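You operate a simulated robot arm through the tools that you are given. There is no shell and no other tool. Be economical: measure what you need, move in short steps, check, and stop when the job is done.

You run a simulated robot arm. Do the job below in one go: nothing can be reset, and whatever is moved stays where it is left.

## Task
Find the nut that drips and tighten it till the drops stop.
Fine: open the white wheel and wait for nought before opening the cover; leave the dry nuts; shut the cover after.

It is judged by the outcome, as a careful person would: the job done as asked, and still so three seconds after it is handed in. It fails if anything else is knocked over, pushed out of place, dropped, spilled or broken. A push-on lid holds only when it is set on centred and level and pressed home; a screw cap is set on level and turned clockwise until tight.

## Robot
A 6-joint arm with a two-finger parallel gripper, fixed in place. Base frame: the origin is at the foot of the arm, x ahead of it, y to its left, z up. Readings come in m, rad, newtons and seconds.
Its first joint turns from -1.152 to 1.152 rad. Payload 2.7 kg.
The tool frame sits at the grasp point between the pads (the TCP): z along the fingers, y along the line on which they close. The tips reach 0.023 m beyond it. Largest opening 0.094 m; finger width 0.038, thickness 0.01; the body of the gripper, 0.054 by 0.096 m, starts 0.039 m behind the TCP.
Orientation is told as [roll, pitch, yaw] about the base's x, y, z axes, in that order, counted from this pose: with the fingers straight down and closing along the base's y, the tool's x points along the base's -x, its y along +y and its z along -z.

## Interface
- The arm moves only by the tool send_rows. Its argument "deltas" is a list of rows, each an object (a shift or turn left out is 0, a gripper value left out holds the last) with "hand": the opening, from 0 (shut) to 1 (fully open); "offset": the shift along the tool's x, y, z in m, a list of three; "angular": the turn, a rotation vector about the tool's x, y, z in rad, a list of three. In form: [{"hand": hand, "offset": [dx, dy, dz], "angular": [ax, ay, az]}, ...]. A call has 1 to 20 rows; each row is the pose to reach, as a shift and turn from the pose commanded when the call began, along the tool's axes at that moment. Rows are played at 5 a second. More than 0.05 m and 0.15 rad between two rows, or a gripper value outside its range, and nothing of the call is played. A pose out of reach is approached as far as the arm can. The call stops where the force on the tool passes 40 N (or 10 N more than at its start, if that is more) or the arm is blocked; 0.2 s more then pass. Each finger travels about 0.045 m/s and halts on what it meets, pressing with about 35 N; the grip force reading is that of the motor and also rises with nothing between the fingers. The clock runs only during rows and for 0.2 s after the last one: add rows that repeat a pose to give the fingers time. It gives the time, the measured TCP pose, the force on the tool (base axes), the opening and the grip force at its end, in the units of the frame above (readings bear some noise).
- Cameras (640 x 400 px; columns grow to the right, rows downward): "scene" is fixed at [0.0729, -0.4397, 1.3908]; the picture's right is [0.74, -0.67, 0.00], its down [-0.46, -0.51, -0.72] and it looks along [0.49, 0.54, -0.69] (base axes); focal length 244 px, centre (320, 200). "wrist" rides on the gripper at [0.086, 0.016, -0.074] in the tool frame; the picture's right is [-0.18, 0.98, 0.00], its down [-0.58, -0.11, -0.81] and it looks along [-0.79, -0.15, 0.59] (tool axes); focal length 243 px, centre (320, 200). There is no depth. A picture from a camera that has moved, and an enlarged one, comes with that camera's place and axes in the base frame and with its lens.
- camera(camera): a new picture of that camera. No time passes.
- enlarge(camera, box): a new picture of the part [left, top, right, bottom] of that camera's present view, enlarged. No time passes.
- close_job(): hands the job in; it is judged then, once.

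Work in short steps. Places have to be worked out from the pictures, the camera data and where the tool is seen: move nearer, look again, correct. Check each grasp and each placing, and mend what went wrong. You have 120 turns and 76 pictures in all, those below and enlarged ones among them. Open the gripper and draw the arm clear of the work before you hand the job in, unless the task says otherwise; then end with one line.

The tools are called after "Request:" as a command line: name --argument value ..., lists and objects as JSON in quotes. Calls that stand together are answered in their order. send_rows: Moves the arm, as the interface text tells. Its arguments: {"type":"object","properties":{"deltas":{"type":"array","items":{"type":"object","properties":{"hand":{"type":"number"},"offset":{"type":"array","items":{"type":"number"}},"angular":{"type":"array","items":{"type":"number"}}}}}},"required":["deltas"]} The other tools are called the same way: camera (camera) takes a picture; enlarge (camera, box) takes an enlarged picture of a part of a camera's view; close_job () hands the job in.

At the start:

```text
clock: 0.0
eef_pos: [0.404, -0.0418, 1.1949]
tcp_rot: [-0.001, 0.0, 0.0]
contact_force: [0.6, -0.4, -0.7]
gripper_width: 0.0938
gripper_force: 0.1
```

scene: 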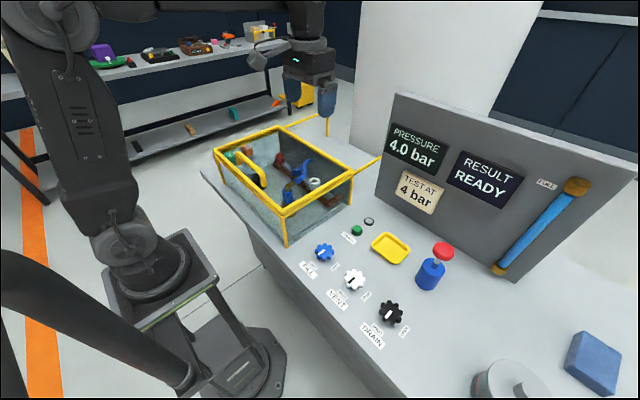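
wrist: 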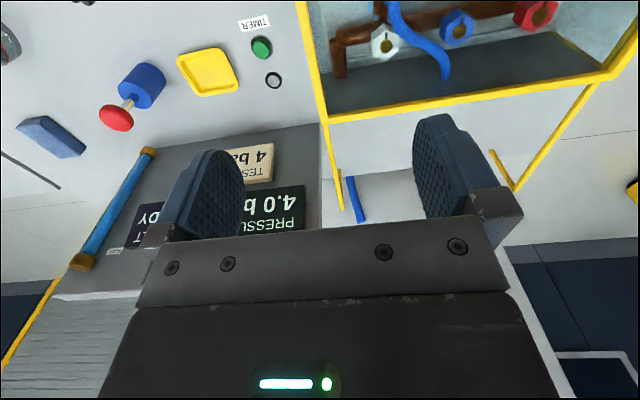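

I start by looking closer at the panel and the covered box.

Request:
enlarge --camera "scene" --box '[200, 110, 400, 250]'

Request:
enlarge --camera "scene" --box '[280, 210, 480, 350]'

Request:
enlarge --camera "wrist" --box '[300, 0, 640, 200]'

```text
2.86 times, centred on (300, 180) of scene
camera zoom: at [0.0729, -0.4397, 1.3908], right [0.74, -0.67, 0.0], down [-0.46, -0.51, -0.72], along [0.49, 0.54, -0.69], focal length 698 px, centre (377, 257)
```

zoom: 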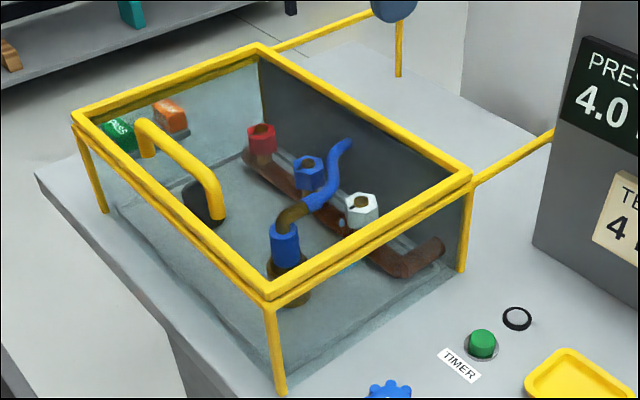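

```text
2.86 times, centred on (380, 280) of scene
camera zoom: at [0.0729, -0.4397, 1.3908], right [0.74, -0.67, 0.0], down [-0.46, -0.51, -0.72], along [0.49, 0.54, -0.69], focal length 698 px, centre (149, -29)
```

zoom: 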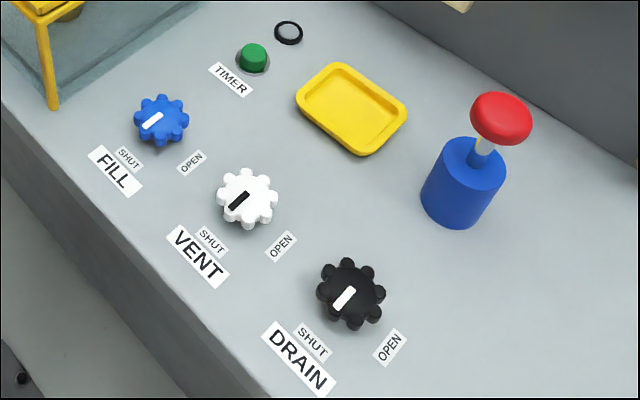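

```text
1.88 times, centred on (470, 100) of wrist
camera zoom: at [0.3169, -0.0263, 1.2697], right [0.18, 0.98, 0.0], down [0.58, -0.11, 0.81], along [0.79, -0.15, -0.59], focal length 457 px, centre (38, 388)
```

zoom: 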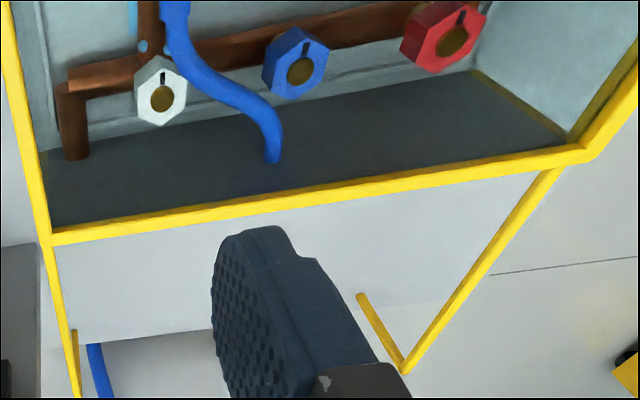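

Pressure is at 4 bar and drips only show under pressure, so I first find the leaking nut. I move the wrist camera above the lid, clear of its handle, to look at the nuts.

Request:
send_rows --deltas '[{"offset": [0.0134, 0.0264, 0.02]}, {"offset": [0.0268, 0.0528, 0.04]}, {"offset": [0.04, 0.079, 0.06]}, {"offset": [0.0536, 0.1056, 0.075]}, {"offset": [0.067, 0.132, 0.085]}]'

Request:
camera --camera "wrist"

Request:
enlarge --camera "scene" --box '[240, 135, 360, 215]'

```text
clock: 1.2
eef_pos: [0.3347, 0.0882, 1.1105]
tcp_rot: [0.0, 0.0, 0.002]
contact_force: [-0.1, 0.8, -0.4]
gripper_width: 0.094
gripper_force: 0.0
```

```text
70 pictures are left
camera wrist: at [0.2488, 0.1055, 1.1851], right [0.18, 0.98, 0.0], down [0.58, -0.11, 0.81], along [0.79, -0.15, -0.59], focal length 243 px, centre (320, 200)
```

wrist: 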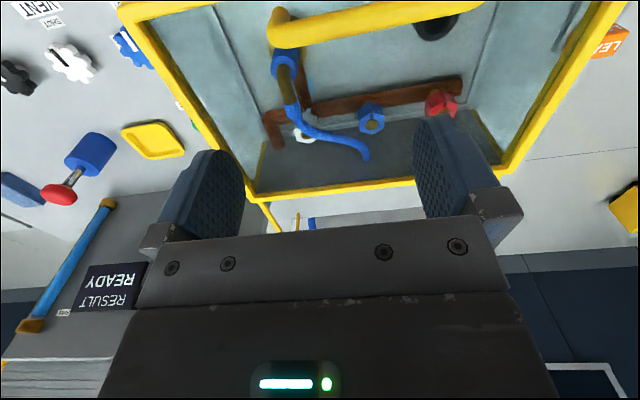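

```text
5.00 times, centred on (300, 175) of scene
camera zoom: at [0.0728, -0.4397, 1.3908], right [0.74, -0.67, 0.0], down [-0.46, -0.51, -0.72], along [0.49, 0.54, -0.69], focal length 1221 px, centre (420, 325)
```

zoom: 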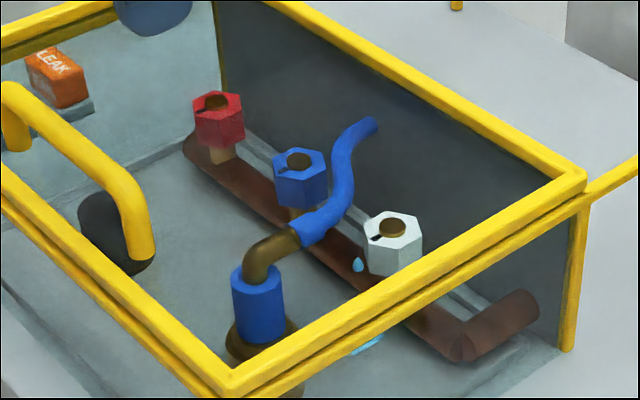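

A blue drop shows beside the white nut with a puddle under it. I let a little time pass and watch the drop from both views.

Request:
send_rows --deltas '[{"offset": [0, 0, 0]}]'

Request:
enlarge --camera "scene" --box '[240, 135, 360, 215]'

Request:
enlarge --camera "wrist" --box '[240, 30, 480, 190]'

```text
clock: 1.6
eef_pos: [0.3366, 0.088, 1.1107]
tcp_rot: [0.0, 0.001, 0.001]
contact_force: [0.1, -0.6, 0.3]
gripper_width: 0.0942
gripper_force: 0.2
```

```text
5.00 times, centred on (300, 175) of scene
camera zoom: at [0.0729, -0.4397, 1.3908], right [0.74, -0.67, 0.0], down [-0.46, -0.51, -0.72], along [0.49, 0.54, -0.69], focal length 1221 px, centre (420, 325)
```

zoom: 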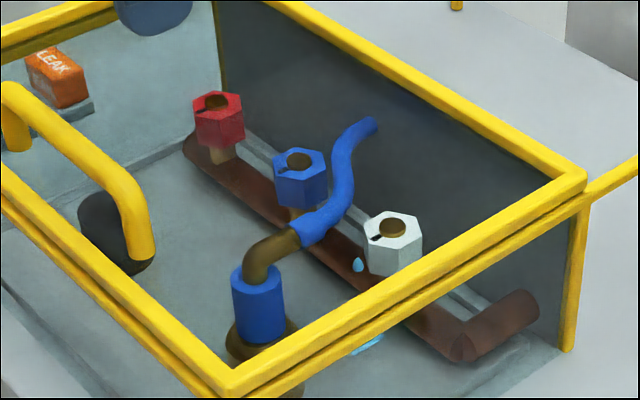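

```text
2.50 times, centred on (360, 110) of wrist
camera zoom: at [0.2489, 0.1054, 1.1852], right [0.18, 0.98, 0.0], down [0.58, -0.11, 0.81], along [0.79, -0.15, -0.59], focal length 606 px, centre (220, 425)
```

zoom: 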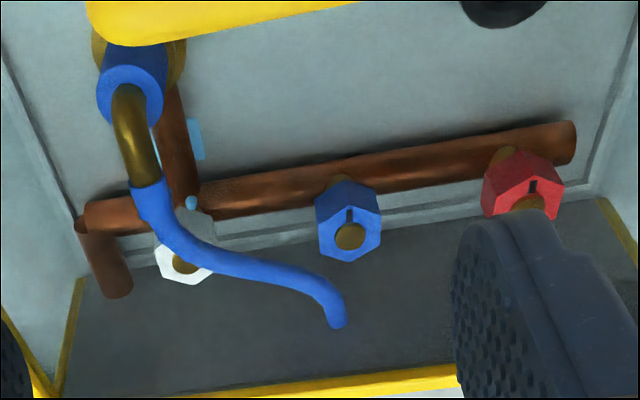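

The drop is triangulated at (0.459, 0.048, 0.858), on the rim of the white nut, whose centre is near (0.483, 0.040, 0.882). The blue and red nuts look dry. Next I go above the white vent wheel, near (0.323, -0.281).

Request:
send_rows --deltas '[{"offset": [0.0, -0.046, 0]}, {"offset": [0.0, -0.092, 0]}, {"offset": [0.005, -0.138, 0]}, {"offset": [0.01, -0.184, 0]}, {"offset": [0.012, -0.23, 0]}, {"offset": [0.012, -0.276, 0.0]}, {"offset": [0.012, -0.322, 0.02]}, {"offset": [0.012, -0.369, 0.04]}]'

Request:
camera --camera "wrist"

Request:
camera --camera "scene"

```text
refused: row 7 steps farther than a row can; nothing moved
```

```text
66 pictures are left
camera wrist: at [0.2489, 0.1054, 1.1852], right [0.18, 0.98, 0.0], down [0.58, -0.11, 0.81], along [0.79, -0.15, -0.59], focal length 243 px, centre (320, 200)
```

wrist: 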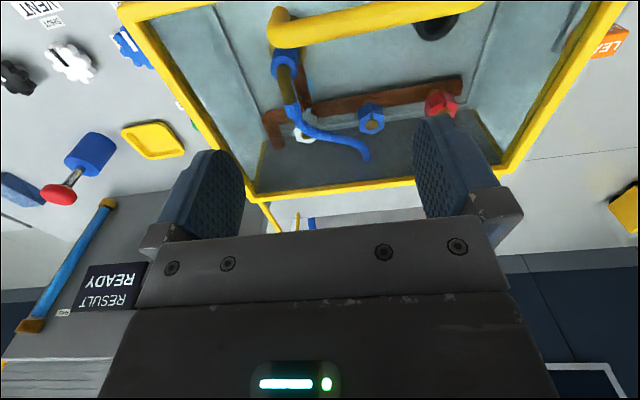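

```text
65 pictures are left
```

scene: 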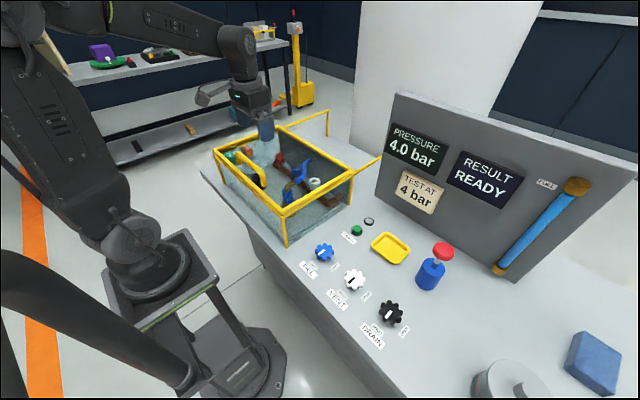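

Row 7 was too long a step and nothing moved. I resend with shorter steps to a point above the vent wheel.

Request:
send_rows --deltas '[{"offset": [0.0, -0.045, 0]}, {"offset": [0.0, -0.09, 0]}, {"offset": [0.003, -0.135, 0]}, {"offset": [0.003, -0.18, 0]}, {"offset": [0.003, -0.225, 0]}, {"offset": [0.003, -0.27, 0.0]}, {"offset": [0.003, -0.315, 0.02]}, {"offset": [0.003, -0.36, 0.04]}, {"offset": [0.003, -0.363, 0.085]}]'

Request:
camera --camera "wrist"

Request:
enlarge --camera "scene" --box '[280, 200, 440, 360]'

```text
clock: 3.6
eef_pos: [0.3334, -0.2757, 1.0251]
tcp_rot: [0.001, 0.0, 0.002]
contact_force: [0.3, -0.1, 1.4]
gripper_width: 0.0943
gripper_force: 0.0
```

```text
64 pictures are left
camera wrist: at [0.2461, -0.2595, 1.0994], right [0.18, 0.98, 0.0], down [0.58, -0.11, 0.81], along [0.79, -0.15, -0.59], focal length 243 px, centre (320, 200)
```

wrist: 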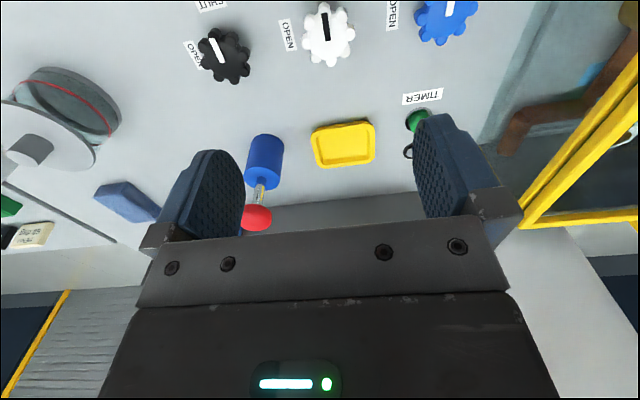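

```text
2.50 times, centred on (360, 280) of scene
camera zoom: at [0.0728, -0.4397, 1.3908], right [0.74, -0.67, 0.0], down [-0.46, -0.51, -0.72], along [0.49, 0.54, -0.69], focal length 610 px, centre (220, 0)
```

zoom: 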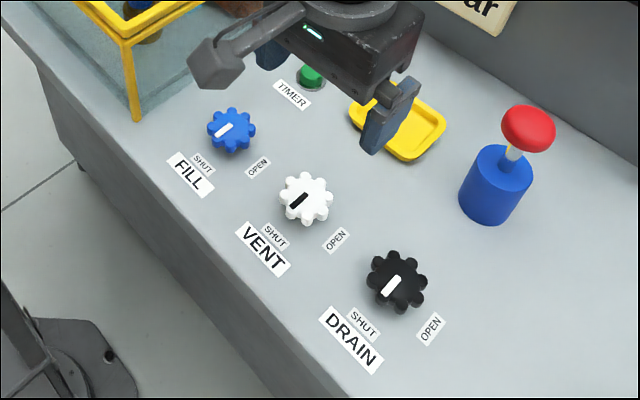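

The wheel centre comes out near (0.330, -0.273) with its top at about z 0.86. I descend over it with the fingers open and check before going lower.

Request:
send_rows --deltas '[{"offset": [0.003, 0.003, 0.045]}, {"offset": [0.003, 0.003, 0.09]}, {"offset": [0.003, 0.003, 0.125]}]'

Request:
enlarge --camera "scene" --box '[290, 210, 430, 310]'

Request:
camera --camera "wrist"

```text
clock: 4.4
eef_pos: [0.3283, -0.2703, 0.8983]
tcp_rot: [0.001, 0.0, -0.002]
contact_force: [-0.1, 0.3, 0.0]
gripper_width: 0.0941
gripper_force: 0.1
```

```text
4.00 times, centred on (360, 260) of scene
camera zoom: at [0.0728, -0.4397, 1.3908], right [0.74, -0.67, 0.0], down [-0.46, -0.51, -0.72], along [0.49, 0.54, -0.69], focal length 976 px, centre (160, -40)
```

zoom: 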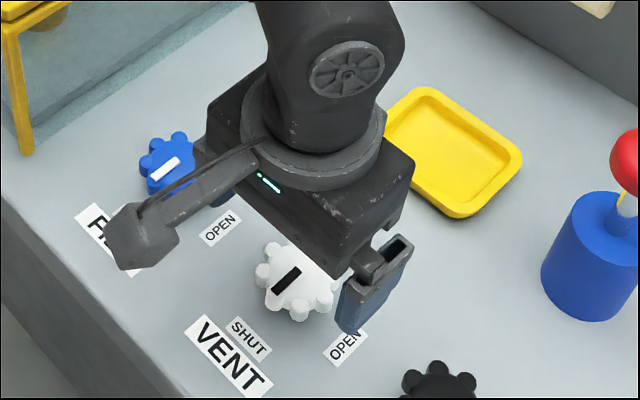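

```text
61 pictures are left
camera wrist: at [0.2421, -0.2545, 0.9739], right [0.18, 0.98, 0.0], down [0.58, -0.11, 0.81], along [0.79, -0.15, -0.59], focal length 243 px, centre (320, 200)
```

wrist: 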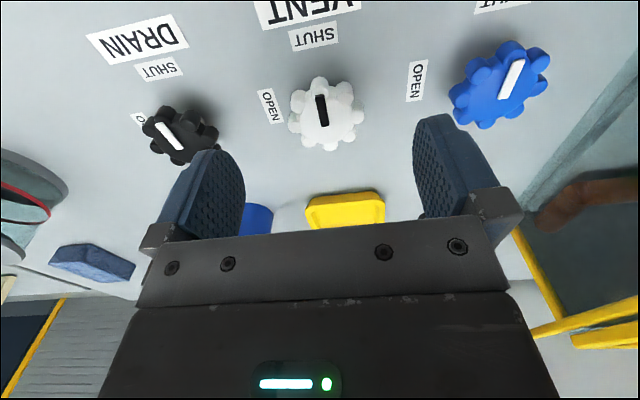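

The wheel sits centred between the fingers, perhaps 5 mm nearer the base than the tool. I shift by that, lower and close.

Request:
send_rows --deltas '[{"offset": [0.005, -0.001, 0.015]}, {"offset": [0.005, -0.001, 0.032]}, {"offset": [0.005, -0.001, 0.032], "hand": 0.0}, {"offset": [0.005, -0.001, 0.032]}, {"offset": [0.005, -0.001, 0.032]}, {"offset": [0.005, -0.001, 0.032]}, {"offset": [0.005, -0.001, 0.032]}]'

Request:
enlarge --camera "scene" --box '[290, 210, 430, 310]'

Request:
camera --camera "wrist"

```text
clock: 6.0
eef_pos: [0.3244, -0.2718, 0.8675]
tcp_rot: [0.0, -0.001, -0.001]
contact_force: [-1.1, 0.1, 0.4]
gripper_width: 0.0
gripper_force: 13.5
```

```text
4.00 times, centred on (360, 260) of scene
camera zoom: at [0.0729, -0.4397, 1.3908], right [0.74, -0.67, 0.0], down [-0.46, -0.51, -0.72], along [0.49, 0.54, -0.69], focal length 976 px, centre (160, -40)
```

zoom: 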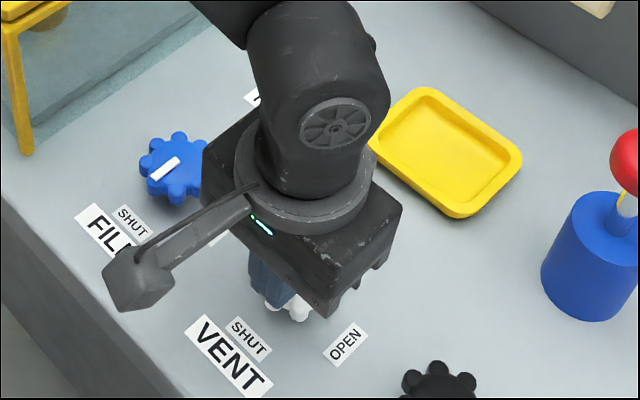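

```text
59 pictures are left
camera wrist: at [0.2379, -0.2567, 0.9422], right [0.18, 0.98, 0.0], down [0.58, -0.11, 0.81], along [0.79, -0.15, -0.59], focal length 243 px, centre (320, 200)
```

wrist: 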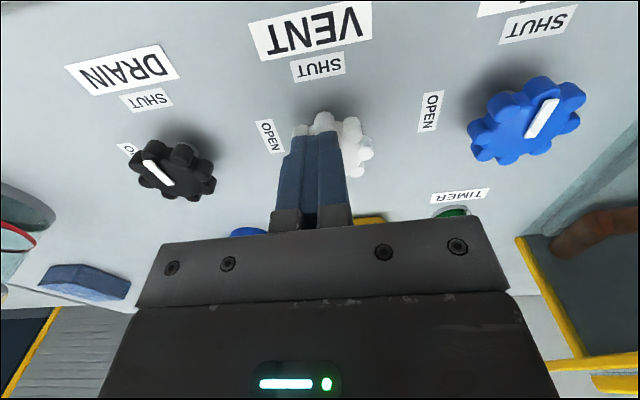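

The fingers shut fully above the wheel, so it lies lower than I judged, and the views now agree on about (0.338, -0.271, 0.83). I reopen, shift forward and lower gently while watching the force.

Request:
send_rows --deltas '[{"offset": [0, 0, 0], "hand": 1.0}, {"offset": [-0.006, 0, 0]}, {"offset": [-0.012, 0, 0]}, {"offset": [-0.012, 0, 0]}, {"offset": [-0.012, 0, 0]}, {"offset": [-0.012, 0, 0]}, {"offset": [-0.012, 0, 0.005]}, {"offset": [-0.012, 0, 0.01]}, {"offset": [-0.012, 0, 0.015]}]'

Request:
camera --camera "wrist"

Request:
enlarge --camera "scene" --box '[290, 210, 430, 310]'

```text
clock: 8.0
eef_pos: [0.3386, -0.2721, 0.8524]
tcp_rot: [0.001, 0.0, -0.001]
contact_force: [0.7, -0.5, -0.4]
gripper_width: 0.094
gripper_force: 0.1
```

```text
58 pictures are left
camera wrist: at [0.2509, -0.2559, 0.9273], right [0.18, 0.98, 0.0], down [0.58, -0.11, 0.81], along [0.79, -0.15, -0.59], focal length 243 px, centre (320, 200)
```

wrist: 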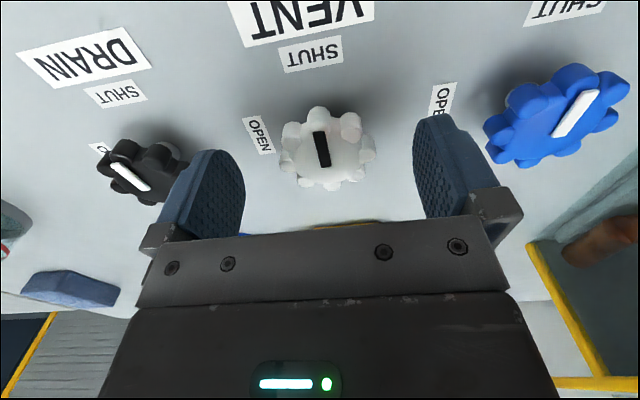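

```text
4.00 times, centred on (360, 260) of scene
camera zoom: at [0.0729, -0.4397, 1.3908], right [0.74, -0.67, 0.0], down [-0.46, -0.51, -0.72], along [0.49, 0.54, -0.69], focal length 976 px, centre (160, -40)
```

zoom: 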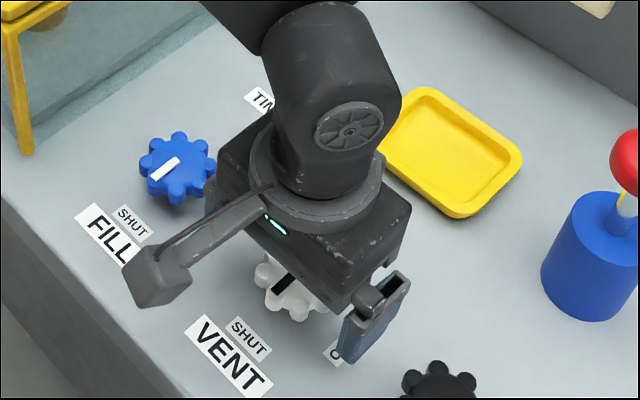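

No contact even with the tips at z 0.829; the wheel top now triangulates to about (0.343, -0.270, 0.822). I shift 4 mm forward and lower further in small steps.

Request:
send_rows --deltas '[{"offset": [-0.004, 0.001, 0.003]}, {"offset": [-0.004, 0.001, 0.006]}, {"offset": [-0.004, 0.001, 0.009]}, {"offset": [-0.004, 0.001, 0.012]}]'

Request:
camera --camera "wrist"

```text
clock: 9.0
eef_pos: [0.3419, -0.2709, 0.8398]
tcp_rot: [0.0, 0.0, 0.0]
contact_force: [-1.1, 0.3, 0.1]
gripper_width: 0.0939
gripper_force: 0.1
```

```text
56 pictures are left
camera wrist: at [0.2549, -0.254, 0.9155], right [0.18, 0.98, 0.0], down [0.58, -0.11, 0.81], along [0.79, -0.15, -0.59], focal length 243 px, centre (320, 200)
```

wrist: 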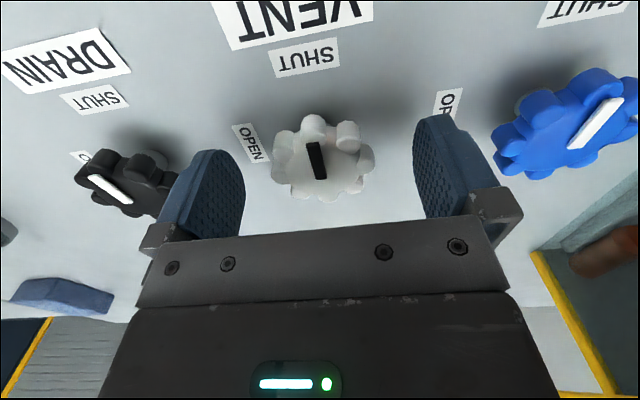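

The wheel is now between the fingers, with its top slightly above the tips. I lower 6 mm more and close.

Request:
send_rows --deltas '[{"offset": [0, 0, 0.003]}, {"offset": [0, 0, 0.006]}, {"offset": [0, 0, 0.006], "hand": 0}, {"offset": [0, 0, 0.006]}, {"offset": [0, 0, 0.006]}, {"offset": [0, 0, 0.006]}, {"offset": [0, 0, 0.006]}]'

Request:
camera --camera "wrist"

```text
clock: 10.6
eef_pos: [0.3416, -0.2694, 0.835]
tcp_rot: [0.001, 0.0, 0.002]
contact_force: [1.3, 8.2, 0.3]
gripper_width: 0.0501
gripper_force: 44.9
```

```text
55 pictures are left
camera wrist: at [0.2549, -0.2538, 0.9096], right [0.18, 0.98, 0.0], down [0.58, -0.11, 0.81], along [0.79, -0.15, -0.59], focal length 243 px, centre (320, 200)
```

wrist: 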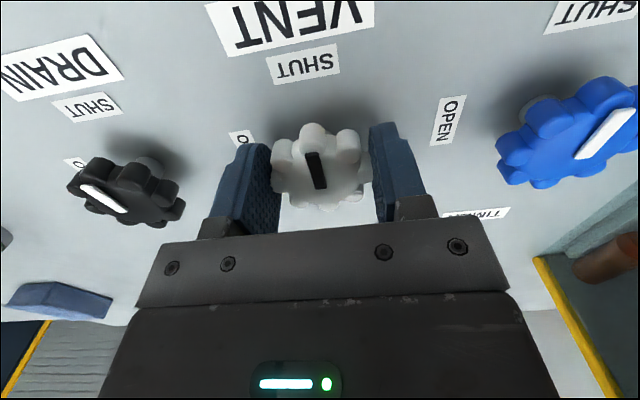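

The wheel is gripped at 0.050 m. I turn it counter-clockwise by 90° toward OPEN, about the wheel's axis.

Request:
send_rows --deltas '[{"offset": [0, 0.001, 0], "angular": [0, 0, -0.13]}, {"offset": [0, 0.001, 0], "angular": [0, 0, -0.26]}, {"offset": [0, 0.001, 0], "angular": [0, 0, -0.39]}, {"offset": [0, 0.001, 0], "angular": [0, 0, -0.52]}, {"offset": [0, 0.001, 0], "angular": [0, 0, -0.65]}, {"offset": [0, 0.001, 0], "angular": [0, 0, -0.78]}]'

Request:
camera --camera "scene"

Request:
camera --camera "wrist"

```text
clock: 12.0
eef_pos: [0.3423, -0.2721, 0.8342]
tcp_rot: [-0.006, 0.0, 0.782]
contact_force: [3.0, -38.1, -13.9]
gripper_width: 0.0501
gripper_force: 45.1
```

```text
54 pictures are left
```

scene: 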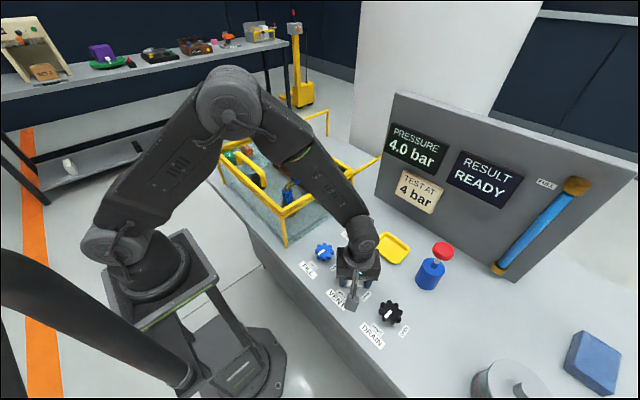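

```text
53 pictures are left
camera wrist: at [0.2692, -0.3214, 0.9095], right [-0.56, 0.83, 0.0], down [0.49, 0.34, 0.81], along [0.67, 0.45, -0.59], focal length 243 px, centre (320, 200)
```

wrist: 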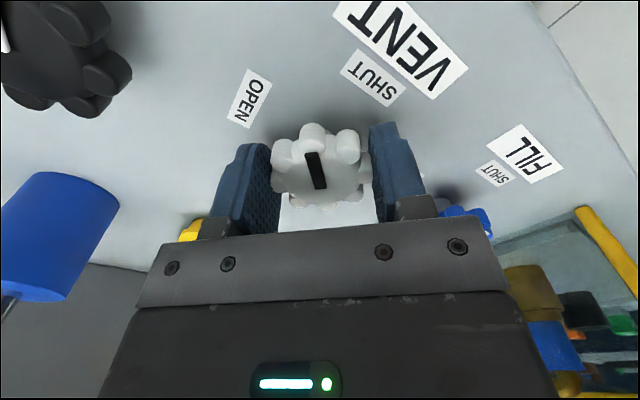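

The wheel follows, about 45° so far, and the side force says the axis is slightly towards -y. I correct that and turn the rest.

Request:
send_rows --deltas '[{"offset": [0.002, -0.002, 0], "angular": [0, 0, 0]}, {"offset": [0.002, -0.002, 0], "angular": [0, 0, -0.13]}, {"offset": [0.002, -0.002, 0], "angular": [0, 0, -0.26]}, {"offset": [0.002, -0.002, 0], "angular": [0, 0, -0.39]}, {"offset": [0.002, -0.002, 0], "angular": [0, 0, -0.52]}, {"offset": [0.002, -0.002, 0], "angular": [0, 0, -0.65]}, {"offset": [0.002, -0.002, 0], "angular": [0, 0, -0.78]}]'

Request:
camera --camera "scene"

Request:
camera --camera "wrist"

```text
clock: 13.6
eef_pos: [0.3441, -0.2721, 0.835]
tcp_rot: [-0.006, 0.002, 1.564]
contact_force: [29.4, -11.4, -16.1]
gripper_width: 0.0498
gripper_force: 44.9
```

```text
52 pictures are left
```

scene: 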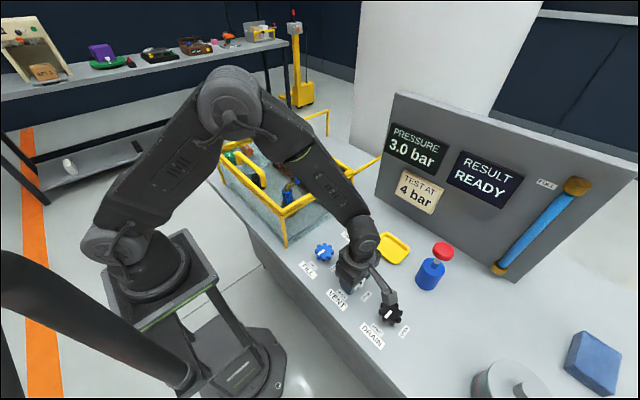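

```text
51 pictures are left
camera wrist: at [0.3272, -0.359, 0.9101], right [-0.98, 0.19, -0.01], down [0.11, 0.58, 0.8], along [0.16, 0.79, -0.59], focal length 243 px, centre (320, 200)
```

wrist: 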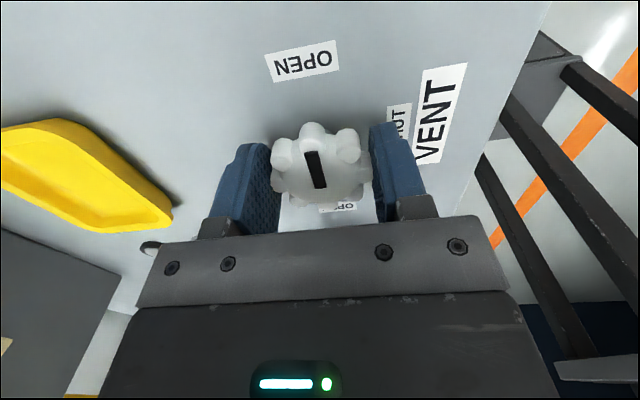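

The wheel points to OPEN and the pressure reads 3.0 and falling. I release, rise straight up and turn the wrist back.

Request:
send_rows --deltas '[{"hand": 1}, {}, {}, {}, {}, {"offset": [0, 0, -0.03]}, {"offset": [0, 0, -0.07]}, {"offset": [0, 0, -0.11]}, {"offset": [0, 0, -0.15], "angular": [0, 0, 0.14]}, {"offset": [0, 0, -0.19], "angular": [0, 0, 0.28]}, {"offset": [0, 0, -0.23], "angular": [0, 0, 0.42]}, {"offset": [0, 0, -0.27], "angular": [0, 0, 0.56]}, {"offset": [0, 0, -0.3], "angular": [0, 0, 0.7]}, {"offset": [0, 0, -0.3], "angular": [0, 0, 0.84]}, {"offset": [0, 0, -0.3], "angular": [0, 0, 0.98]}, {"offset": [0, 0, -0.3], "angular": [0, 0, 1.12]}, {"offset": [0, 0, -0.3], "angular": [0, 0, 1.26]}, {"offset": [0, 0, -0.3], "angular": [0, 0, 1.4]}, {"offset": [0, 0, -0.3], "angular": [0, 0, 1.54]}, {"offset": [0, 0, -0.3], "angular": [0, 0, 1.564]}]'

Request:
camera --camera "scene"

```text
clock: 17.8
eef_pos: [0.3411, -0.2718, 1.1353]
tcp_rot: [0.002, 0.0, -0.006]
contact_force: [0.4, 1.1, 0.1]
gripper_width: 0.094
gripper_force: 0.1
```

```text
50 pictures are left
```

scene: 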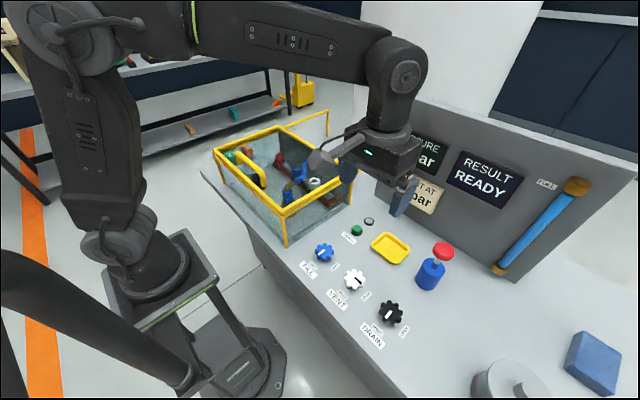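

The display is partly hidden by the gripper. I move above the cover handle (near x 0.315, y 0.13), turning the jaws so they close along x. That also gives the pressure time to fall.

Request:
send_rows --deltas '[{"offset": [0.002, 0.04, 0], "angular": [0, 0, -0.13]}, {"offset": [0.005, 0.08, 0], "angular": [0, 0, -0.26]}, {"offset": [0.008, 0.12, 0], "angular": [0, 0, -0.39]}, {"offset": [0.01, 0.16, 0], "angular": [0, 0, -0.52]}, {"offset": [0.013, 0.2, 0], "angular": [0, 0, -0.65]}, {"offset": [0.015, 0.24, 0], "angular": [0, 0, -0.78]}, {"offset": [0.018, 0.28, 0], "angular": [0, 0, -0.91]}, {"offset": [0.02, 0.32, 0], "angular": [0, 0, -1.04]}, {"offset": [0.023, 0.36, 0.0], "angular": [0, 0, -1.17]}, {"offset": [0.026, 0.4, 0.0], "angular": [0, 0, -1.3]}, {"offset": [0.026, 0.4, 0.02], "angular": [0, 0, -1.43]}, {"offset": [0.026, 0.4, 0.035], "angular": [0, 0, -1.56]}]'

Request:
camera --camera "scene"

Request:
camera --camera "wrist"

```text
clock: 20.4
eef_pos: [0.3168, 0.1292, 1.101]
tcp_rot: [0.0, 0.0, 1.56]
contact_force: [0.6, 0.3, 0.3]
gripper_width: 0.0939
gripper_force: 0.0
```

```text
49 pictures are left
```

scene: 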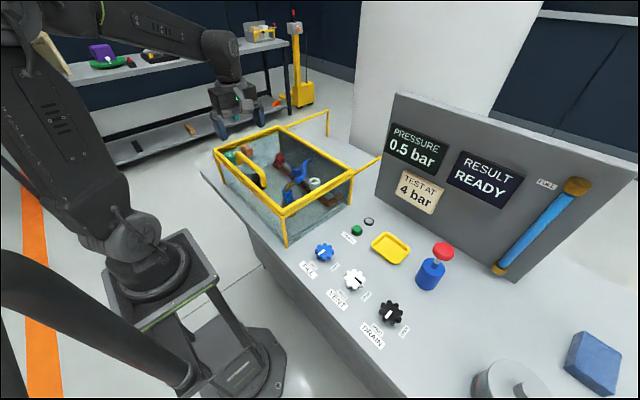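

```text
48 pictures are left
camera wrist: at [0.2995, 0.0433, 1.1756], right [-0.98, 0.2, 0.0], down [0.12, 0.58, 0.81], along [0.16, 0.79, -0.59], focal length 243 px, centre (320, 200)
```

wrist: 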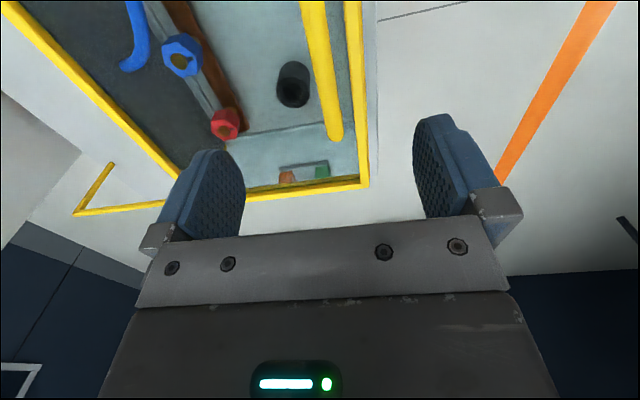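

Pressure 0.5 and falling; the handle bar lies at x ≈ 0.317, under the jaws. I lower around the bar with the jaws open, without gripping yet, and look again.

Request:
send_rows --deltas '[{"offset": [0, 0, 0.03]}, {"offset": [0, 0, 0.06]}, {"offset": [0, 0, 0.09]}, {"offset": [0, 0, 0.105]}, {"offset": [0, 0, 0.112]}]'

Request:
enlarge --camera "scene" --box '[200, 100, 450, 250]'

Request:
camera --camera "wrist"

```text
clock: 21.6
eef_pos: [0.3167, 0.1271, 0.9857]
tcp_rot: [-0.001, 0.0, 1.558]
contact_force: [-0.2, 0.0, 0.2]
gripper_width: 0.0939
gripper_force: 0.2
```

```text
2.56 times, centred on (325, 175) of scene
camera zoom: at [0.0729, -0.4397, 1.3908], right [0.74, -0.67, 0.0], down [-0.46, -0.51, -0.72], along [0.49, 0.54, -0.69], focal length 625 px, centre (307, 264)
```

zoom: 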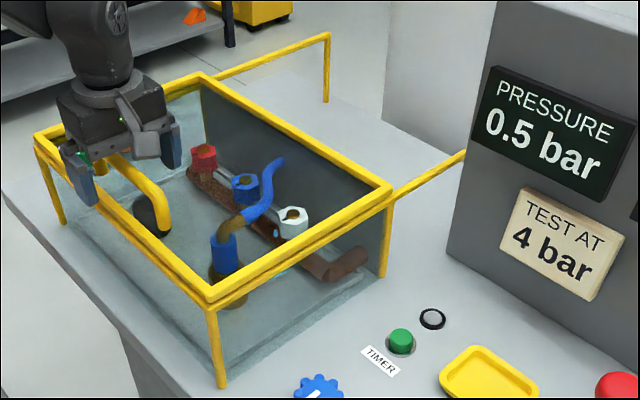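

```text
46 pictures are left
camera wrist: at [0.2994, 0.0413, 1.0623], right [-0.98, 0.2, 0.0], down [0.12, 0.58, 0.81], along [0.16, 0.79, -0.59], focal length 243 px, centre (320, 200)
```

wrist: 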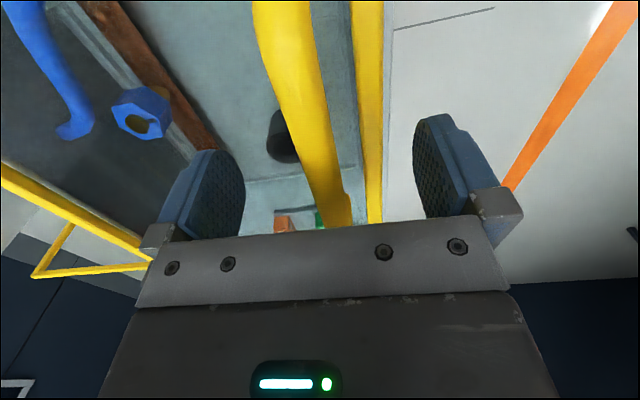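

It still reads 0.5 bar, so I hold here and wait.

Request:
send_rows --deltas '[{}, {}, {}, {}, {}, {}, {}, {}, {}, {}, {}, {}, {}, {}, {}]'

Request:
enlarge --camera "scene" --box '[200, 100, 450, 250]'

```text
clock: 24.8
eef_pos: [0.3176, 0.127, 0.9874]
tcp_rot: [0.001, -0.001, 1.558]
contact_force: [-0.4, 0.1, 0.6]
gripper_width: 0.0938
gripper_force: 0.0
```

```text
2.56 times, centred on (325, 175) of scene
camera zoom: at [0.0729, -0.4397, 1.3908], right [0.74, -0.67, 0.0], down [-0.46, -0.51, -0.72], along [0.49, 0.54, -0.69], focal length 625 px, centre (307, 264)
```

zoom: 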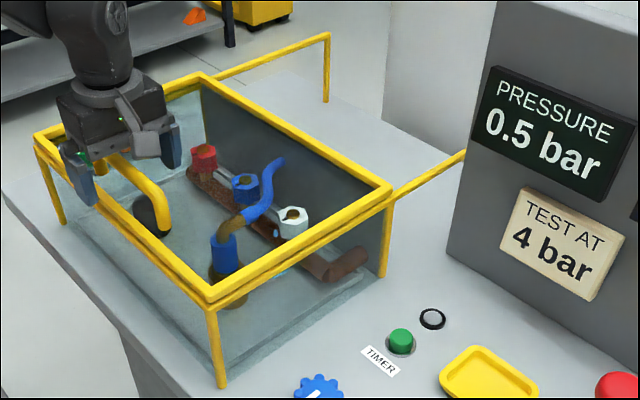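

Still 0.5 bar; I wait another 4 s and check the wheel's pointer too.

Request:
send_rows --deltas '[{}, {}, {}, {}, {}, {}, {}, {}, {}, {}, {}, {}, {}, {}, {}, {}, {}, {}, {}, {}]'

Request:
enlarge --camera "scene" --box '[300, 110, 500, 320]'

```text
clock: 29.0
eef_pos: [0.3173, 0.1271, 0.9886]
tcp_rot: [-0.001, -0.001, 1.557]
contact_force: [-0.1, -0.6, -0.5]
gripper_width: 0.0939
gripper_force: 0.1
```

```text
1.90 times, centred on (400, 215) of scene
camera zoom: at [0.0729, -0.4397, 1.3908], right [0.74, -0.67, 0.0], down [-0.46, -0.51, -0.72], along [0.49, 0.54, -0.69], focal length 465 px, centre (168, 171)
```

zoom: 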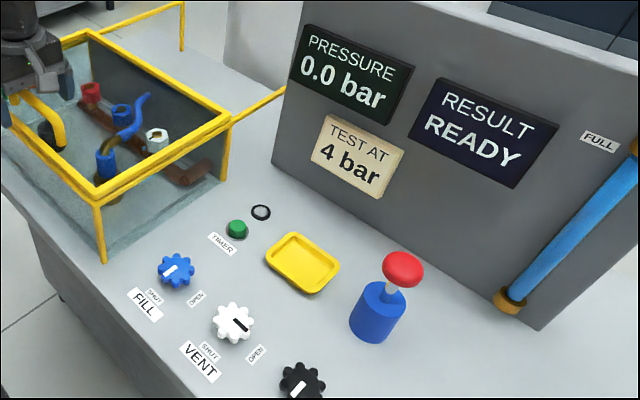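

Pressure now reads 0.0 bar, so the cover may be opened. I lower a little and grip the handle.

Request:
send_rows --deltas '[{"offset": [0, 0, 0.004]}, {"offset": [0, 0, 0.008]}, {"offset": [0, 0, 0.008], "hand": 0}, {"offset": [0, 0, 0.008]}, {"offset": [0, 0, 0.008]}, {"offset": [0, 0, 0.008]}, {"offset": [0, 0, 0.008]}, {"offset": [0, 0, 0.008]}]'

Request:
enlarge --camera "scene" --box '[180, 80, 380, 250]'

Request:
camera --camera "wrist"

```text
clock: 30.8
eef_pos: [0.3174, 0.1267, 0.9796]
tcp_rot: [0.0, 0.001, 1.563]
contact_force: [-1.6, -1.0, -1.2]
gripper_width: 0.0159
gripper_force: 45.1
```

```text
2.35 times, centred on (280, 165) of scene
camera zoom: at [0.0729, -0.4397, 1.3908], right [0.74, -0.67, 0.0], down [-0.46, -0.51, -0.72], along [0.49, 0.54, -0.69], focal length 574 px, centre (414, 282)
```

zoom: 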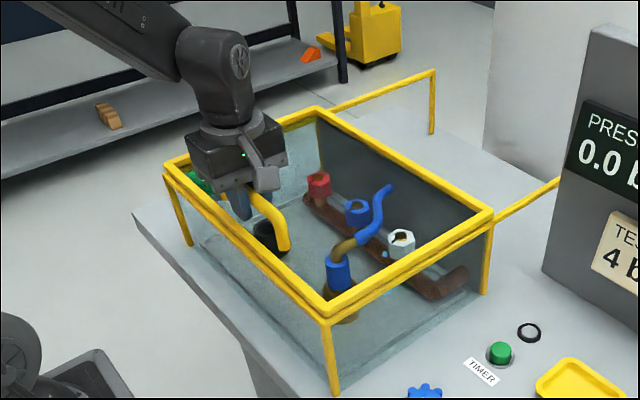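

```text
42 pictures are left
camera wrist: at [0.2994, 0.0415, 1.0551], right [-0.98, 0.19, 0.0], down [0.11, 0.58, 0.81], along [0.16, 0.79, -0.59], focal length 243 px, centre (320, 200)
```

wrist: 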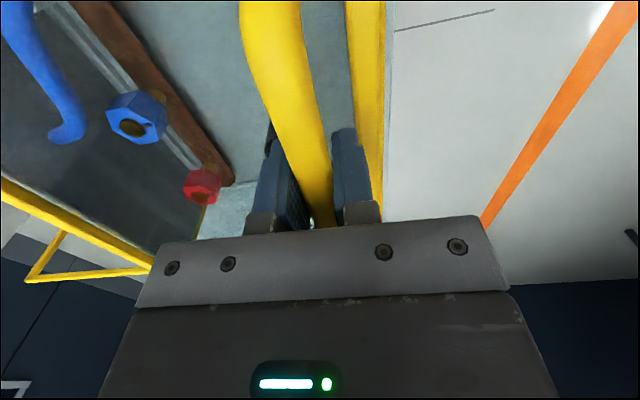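

The bar (16 mm) is gripped. I lift the lid a first bit along an arc about the far edge (hinge judged at x 0.545, z 0.94), tilting the tool with it.

Request:
send_rows --deltas '[{"offset": [0, -0.0022, -0.0113], "angular": [0.05, 0, 0]}, {"offset": [0, -0.0051, -0.0226], "angular": [0.1, 0, 0]}, {"offset": [0, -0.0086, -0.0336], "angular": [0.15, 0, 0]}, {"offset": [0, -0.0125, -0.0445], "angular": [0.2, 0, 0]}, {"offset": [0, -0.017, -0.0552], "angular": [0.25, 0, 0]}, {"offset": [0, -0.022, -0.0656], "angular": [0.3, 0, 0]}]'

Request:
camera --camera "scene"

```text
clock: 31.1
eef_pos: [0.3151, 0.1273, 0.9799]
tcp_rot: [-0.011, 0.007, 1.562]
contact_force: [-0.2, 2.0, -2.3]
gripper_width: 0.0154
gripper_force: 45.7
stopped in row 1: the force on the tool passed its limit (the readings are from after the stop); the commanded pose is now the measured one
```

```text
41 pictures are left
```

scene: 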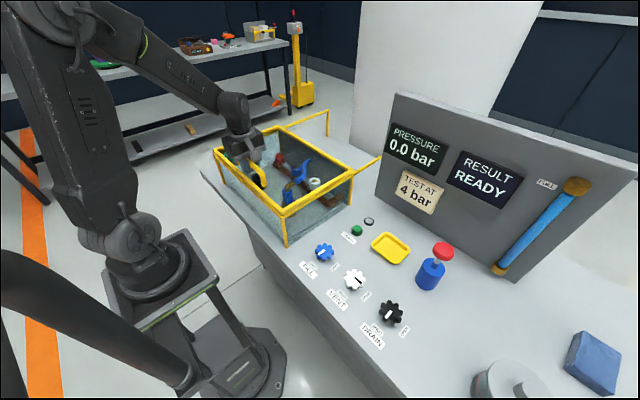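

Lifting was blocked at once. The level rails with end posts running back from the frame suggest the cover slides away (+x) instead of hinging. I try a small push in +x.

Request:
send_rows --deltas '[{"offset": [0, -0.004, 0]}, {"offset": [0, -0.008, 0]}, {"offset": [0, -0.013, 0]}, {"offset": [0, -0.018, 0]}]'

Request:
enlarge --camera "scene" --box '[190, 90, 390, 250]'

```text
clock: 32.1
eef_pos: [0.3327, 0.1276, 0.9813]
tcp_rot: [-0.012, 0.003, 1.56]
contact_force: [-2.1, 16.2, -10.7]
gripper_width: 0.0158
gripper_force: 44.8
```

```text
2.50 times, centred on (290, 170) of scene
camera zoom: at [0.0729, -0.4392, 1.391], right [0.74, -0.67, 0.0], down [-0.46, -0.51, -0.72], along [0.49, 0.54, -0.69], focal length 610 px, centre (395, 275)
```

zoom: 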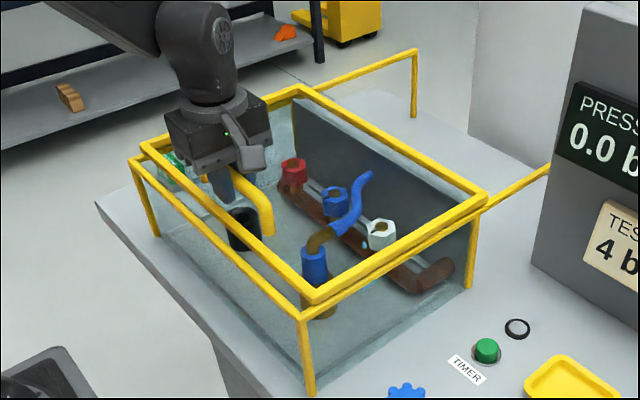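

It slides: the cover moved back with the handle. I keep sliding in +x along the rails.

Request:
send_rows --deltas '[{"offset": [-0.001, -0.02, 0.001]}, {"offset": [-0.001, -0.04, 0.001]}, {"offset": [-0.001, -0.06, 0.001]}, {"offset": [-0.001, -0.08, 0.001]}, {"offset": [-0.001, -0.1, 0.001]}, {"offset": [-0.001, -0.12, 0.001]}]'

Request:
camera --camera "scene"

```text
clock: 33.5
eef_pos: [0.4537, 0.1274, 0.9815]
tcp_rot: [-0.012, 0.004, 1.56]
contact_force: [-2.2, 22.3, -10.3]
gripper_width: 0.0157
gripper_force: 45.1
```

```text
39 pictures are left
```

scene: 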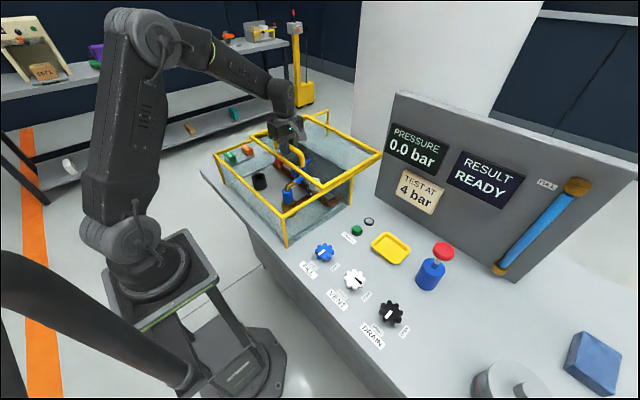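

Sliding smoothly. I continue towards x ≈ 0.585, easing the small side load.

Request:
send_rows --deltas '[{"offset": [0.002, -0.02, 0]}, {"offset": [0.003, -0.04, 0]}, {"offset": [0.003, -0.06, 0]}, {"offset": [0.003, -0.08, 0]}, {"offset": [0.003, -0.1, 0]}, {"offset": [0.003, -0.12, 0]}, {"offset": [0.003, -0.132, 0]}]'

Request:
camera --camera "scene"

```text
clock: 35.1
eef_pos: [0.582, 0.127, 0.9823]
tcp_rot: [-0.008, 0.001, 1.566]
contact_force: [-2.6, 28.9, -19.4]
gripper_width: 0.0158
gripper_force: 45.7
```

```text
38 pictures are left
```

scene: 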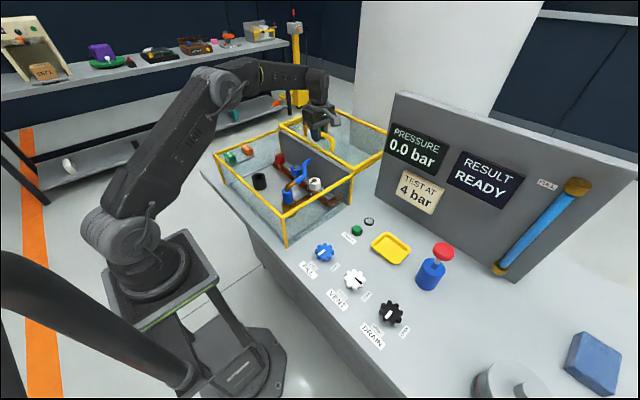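

The cover is fully back. I release the handle, rise and look down at the white nut and hose.

Request:
send_rows --deltas '[{"hand": 1}, {}, {}, {}, {}, {"offset": [0, 0, -0.04]}, {"offset": [0, 0, -0.08]}, {"offset": [0, 0.02, -0.11], "angular": [0, 0, 0.13]}, {"offset": [0.01, 0.04, -0.12], "angular": [0, 0, 0.26]}, {"offset": [0.02, 0.06, -0.12], "angular": [0, 0, 0.39]}, {"offset": [0.03, 0.08, -0.12], "angular": [0, 0, 0.52]}, {"offset": [0.04, 0.1, -0.12], "angular": [0, 0, 0.65]}, {"offset": [0.05, 0.12, -0.12], "angular": [0, 0, 0.78]}, {"offset": [0.06, 0.14, -0.12], "angular": [0, 0, 0.91]}, {"offset": [0.07, 0.16, -0.12], "angular": [0, 0, 1.04]}, {"offset": [0.08, 0.18, -0.12], "angular": [0, 0, 1.17]}, {"offset": [0.085, 0.19, -0.12], "angular": [0, 0, 1.3]}, {"offset": [0.087, 0.2, -0.12], "angular": [0, 0, 1.43]}, {"offset": [0.087, 0.2, -0.12], "angular": [0, 0, 1.56]}]'

Request:
camera --camera "wrist"

Request:
enlarge --camera "scene" --box '[240, 135, 360, 215]'

```text
clock: 39.1
eef_pos: [0.3819, 0.0373, 1.1015]
tcp_rot: [-0.003, -0.013, -0.003]
contact_force: [-0.2, -0.5, 0.0]
gripper_width: 0.0942
gripper_force: 0.0
```

```text
37 pictures are left
camera wrist: at [0.2933, 0.0548, 1.1745], right [0.19, 0.98, 0.0], down [0.57, -0.11, 0.81], along [0.8, -0.15, -0.58], focal length 243 px, centre (320, 200)
```

wrist: 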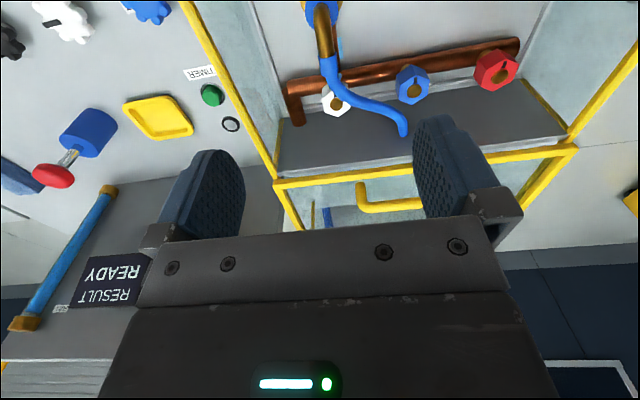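

```text
5.00 times, centred on (300, 175) of scene
camera zoom: at [0.0728, -0.4397, 1.3908], right [0.74, -0.67, 0.0], down [-0.46, -0.51, -0.72], along [0.49, 0.54, -0.69], focal length 1221 px, centre (420, 325)
```

zoom: 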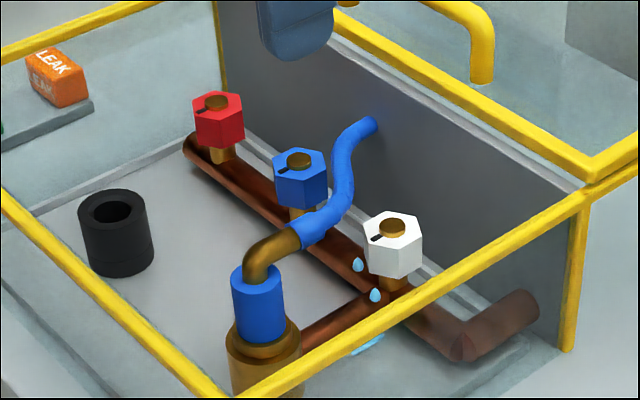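

Drops are clearly coming from the white nut. I enlarge the wrist view to see how near the hose passes to it.

Request:
enlarge --camera "wrist" --box '[260, 0, 460, 140]'

```text
2.86 times, centred on (360, 70) of wrist
camera zoom: at [0.2933, 0.0548, 1.1745], right [0.19, 0.98, 0.0], down [0.57, -0.11, 0.81], along [0.8, -0.15, -0.58], focal length 693 px, centre (206, 571)
```

zoom: 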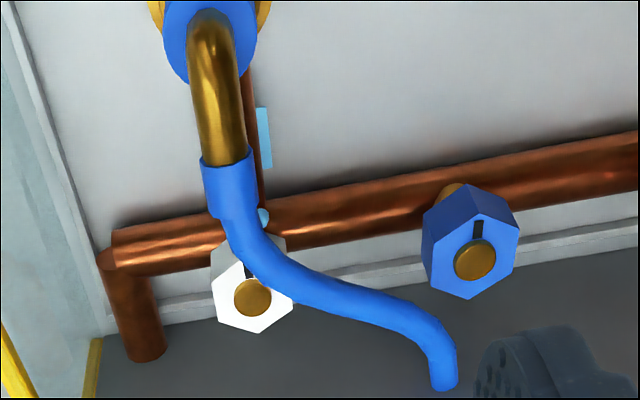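

The hose passes over the (-x, +y) side of the white nut (top ≈ 0.88, centre ≈ (0.484, 0.041)), with about 2 cm of side clearance. Hex flats face φ = 30° and 90°. I'll grip at φ = 30° with the jaws part-open and the tool set 1 cm off-centre away from the hose, after hovering to check.

Request:
send_rows --deltas '[{"offset": [-0.02, -0.001, 0], "angular": [0, 0, 0.13], "hand": 0.62}, {"offset": [-0.04, -0.002, 0], "angular": [0, 0, 0.26]}, {"offset": [-0.06, -0.003, 0], "angular": [0, 0, 0.39]}, {"offset": [-0.08, -0.004, 0], "angular": [0, 0, 0.52]}, {"offset": [-0.1, -0.005, 0.0], "angular": [0, 0, 0.65]}, {"offset": [-0.107, -0.005, 0.02], "angular": [0, 0, 0.78]}, {"offset": [-0.107, -0.005, 0.04], "angular": [0, 0, 0.91]}, {"offset": [-0.107, -0.005, 0.08], "angular": [0, 0, 1.047]}]'

Request:
camera --camera "wrist"

Request:
enlarge --camera "scene" --box '[230, 95, 390, 215]'

```text
clock: 41.0
eef_pos: [0.4925, 0.0311, 1.0222]
tcp_rot: [0.008, -0.01, -1.051]
contact_force: [1.2, -0.7, -0.2]
gripper_width: 0.0585
gripper_force: 0.1
```

```text
34 pictures are left
camera wrist: at [0.4607, 0.1144, 1.0963], right [0.94, 0.33, 0.01], down [0.18, -0.56, 0.81], along [0.27, -0.76, -0.58], focal length 243 px, centre (320, 200)
```

wrist: 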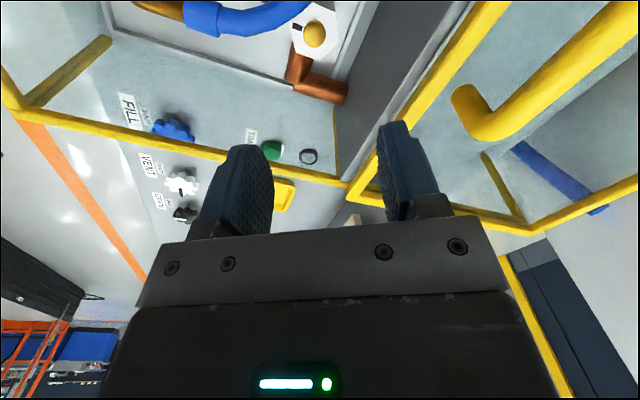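

```text
3.33 times, centred on (310, 155) of scene
camera zoom: at [0.0729, -0.4397, 1.3908], right [0.74, -0.67, 0.0], down [-0.46, -0.51, -0.72], along [0.49, 0.54, -0.69], focal length 814 px, centre (353, 350)
```

zoom: 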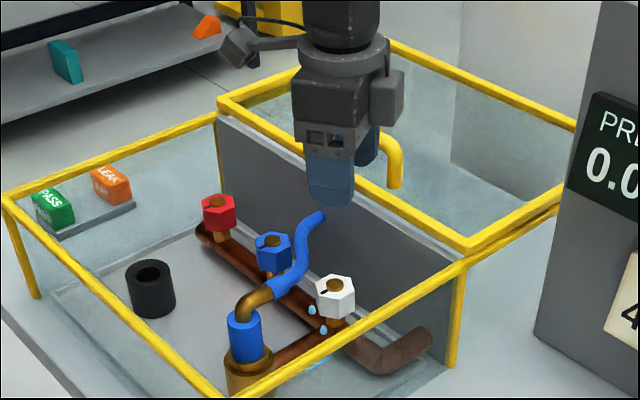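

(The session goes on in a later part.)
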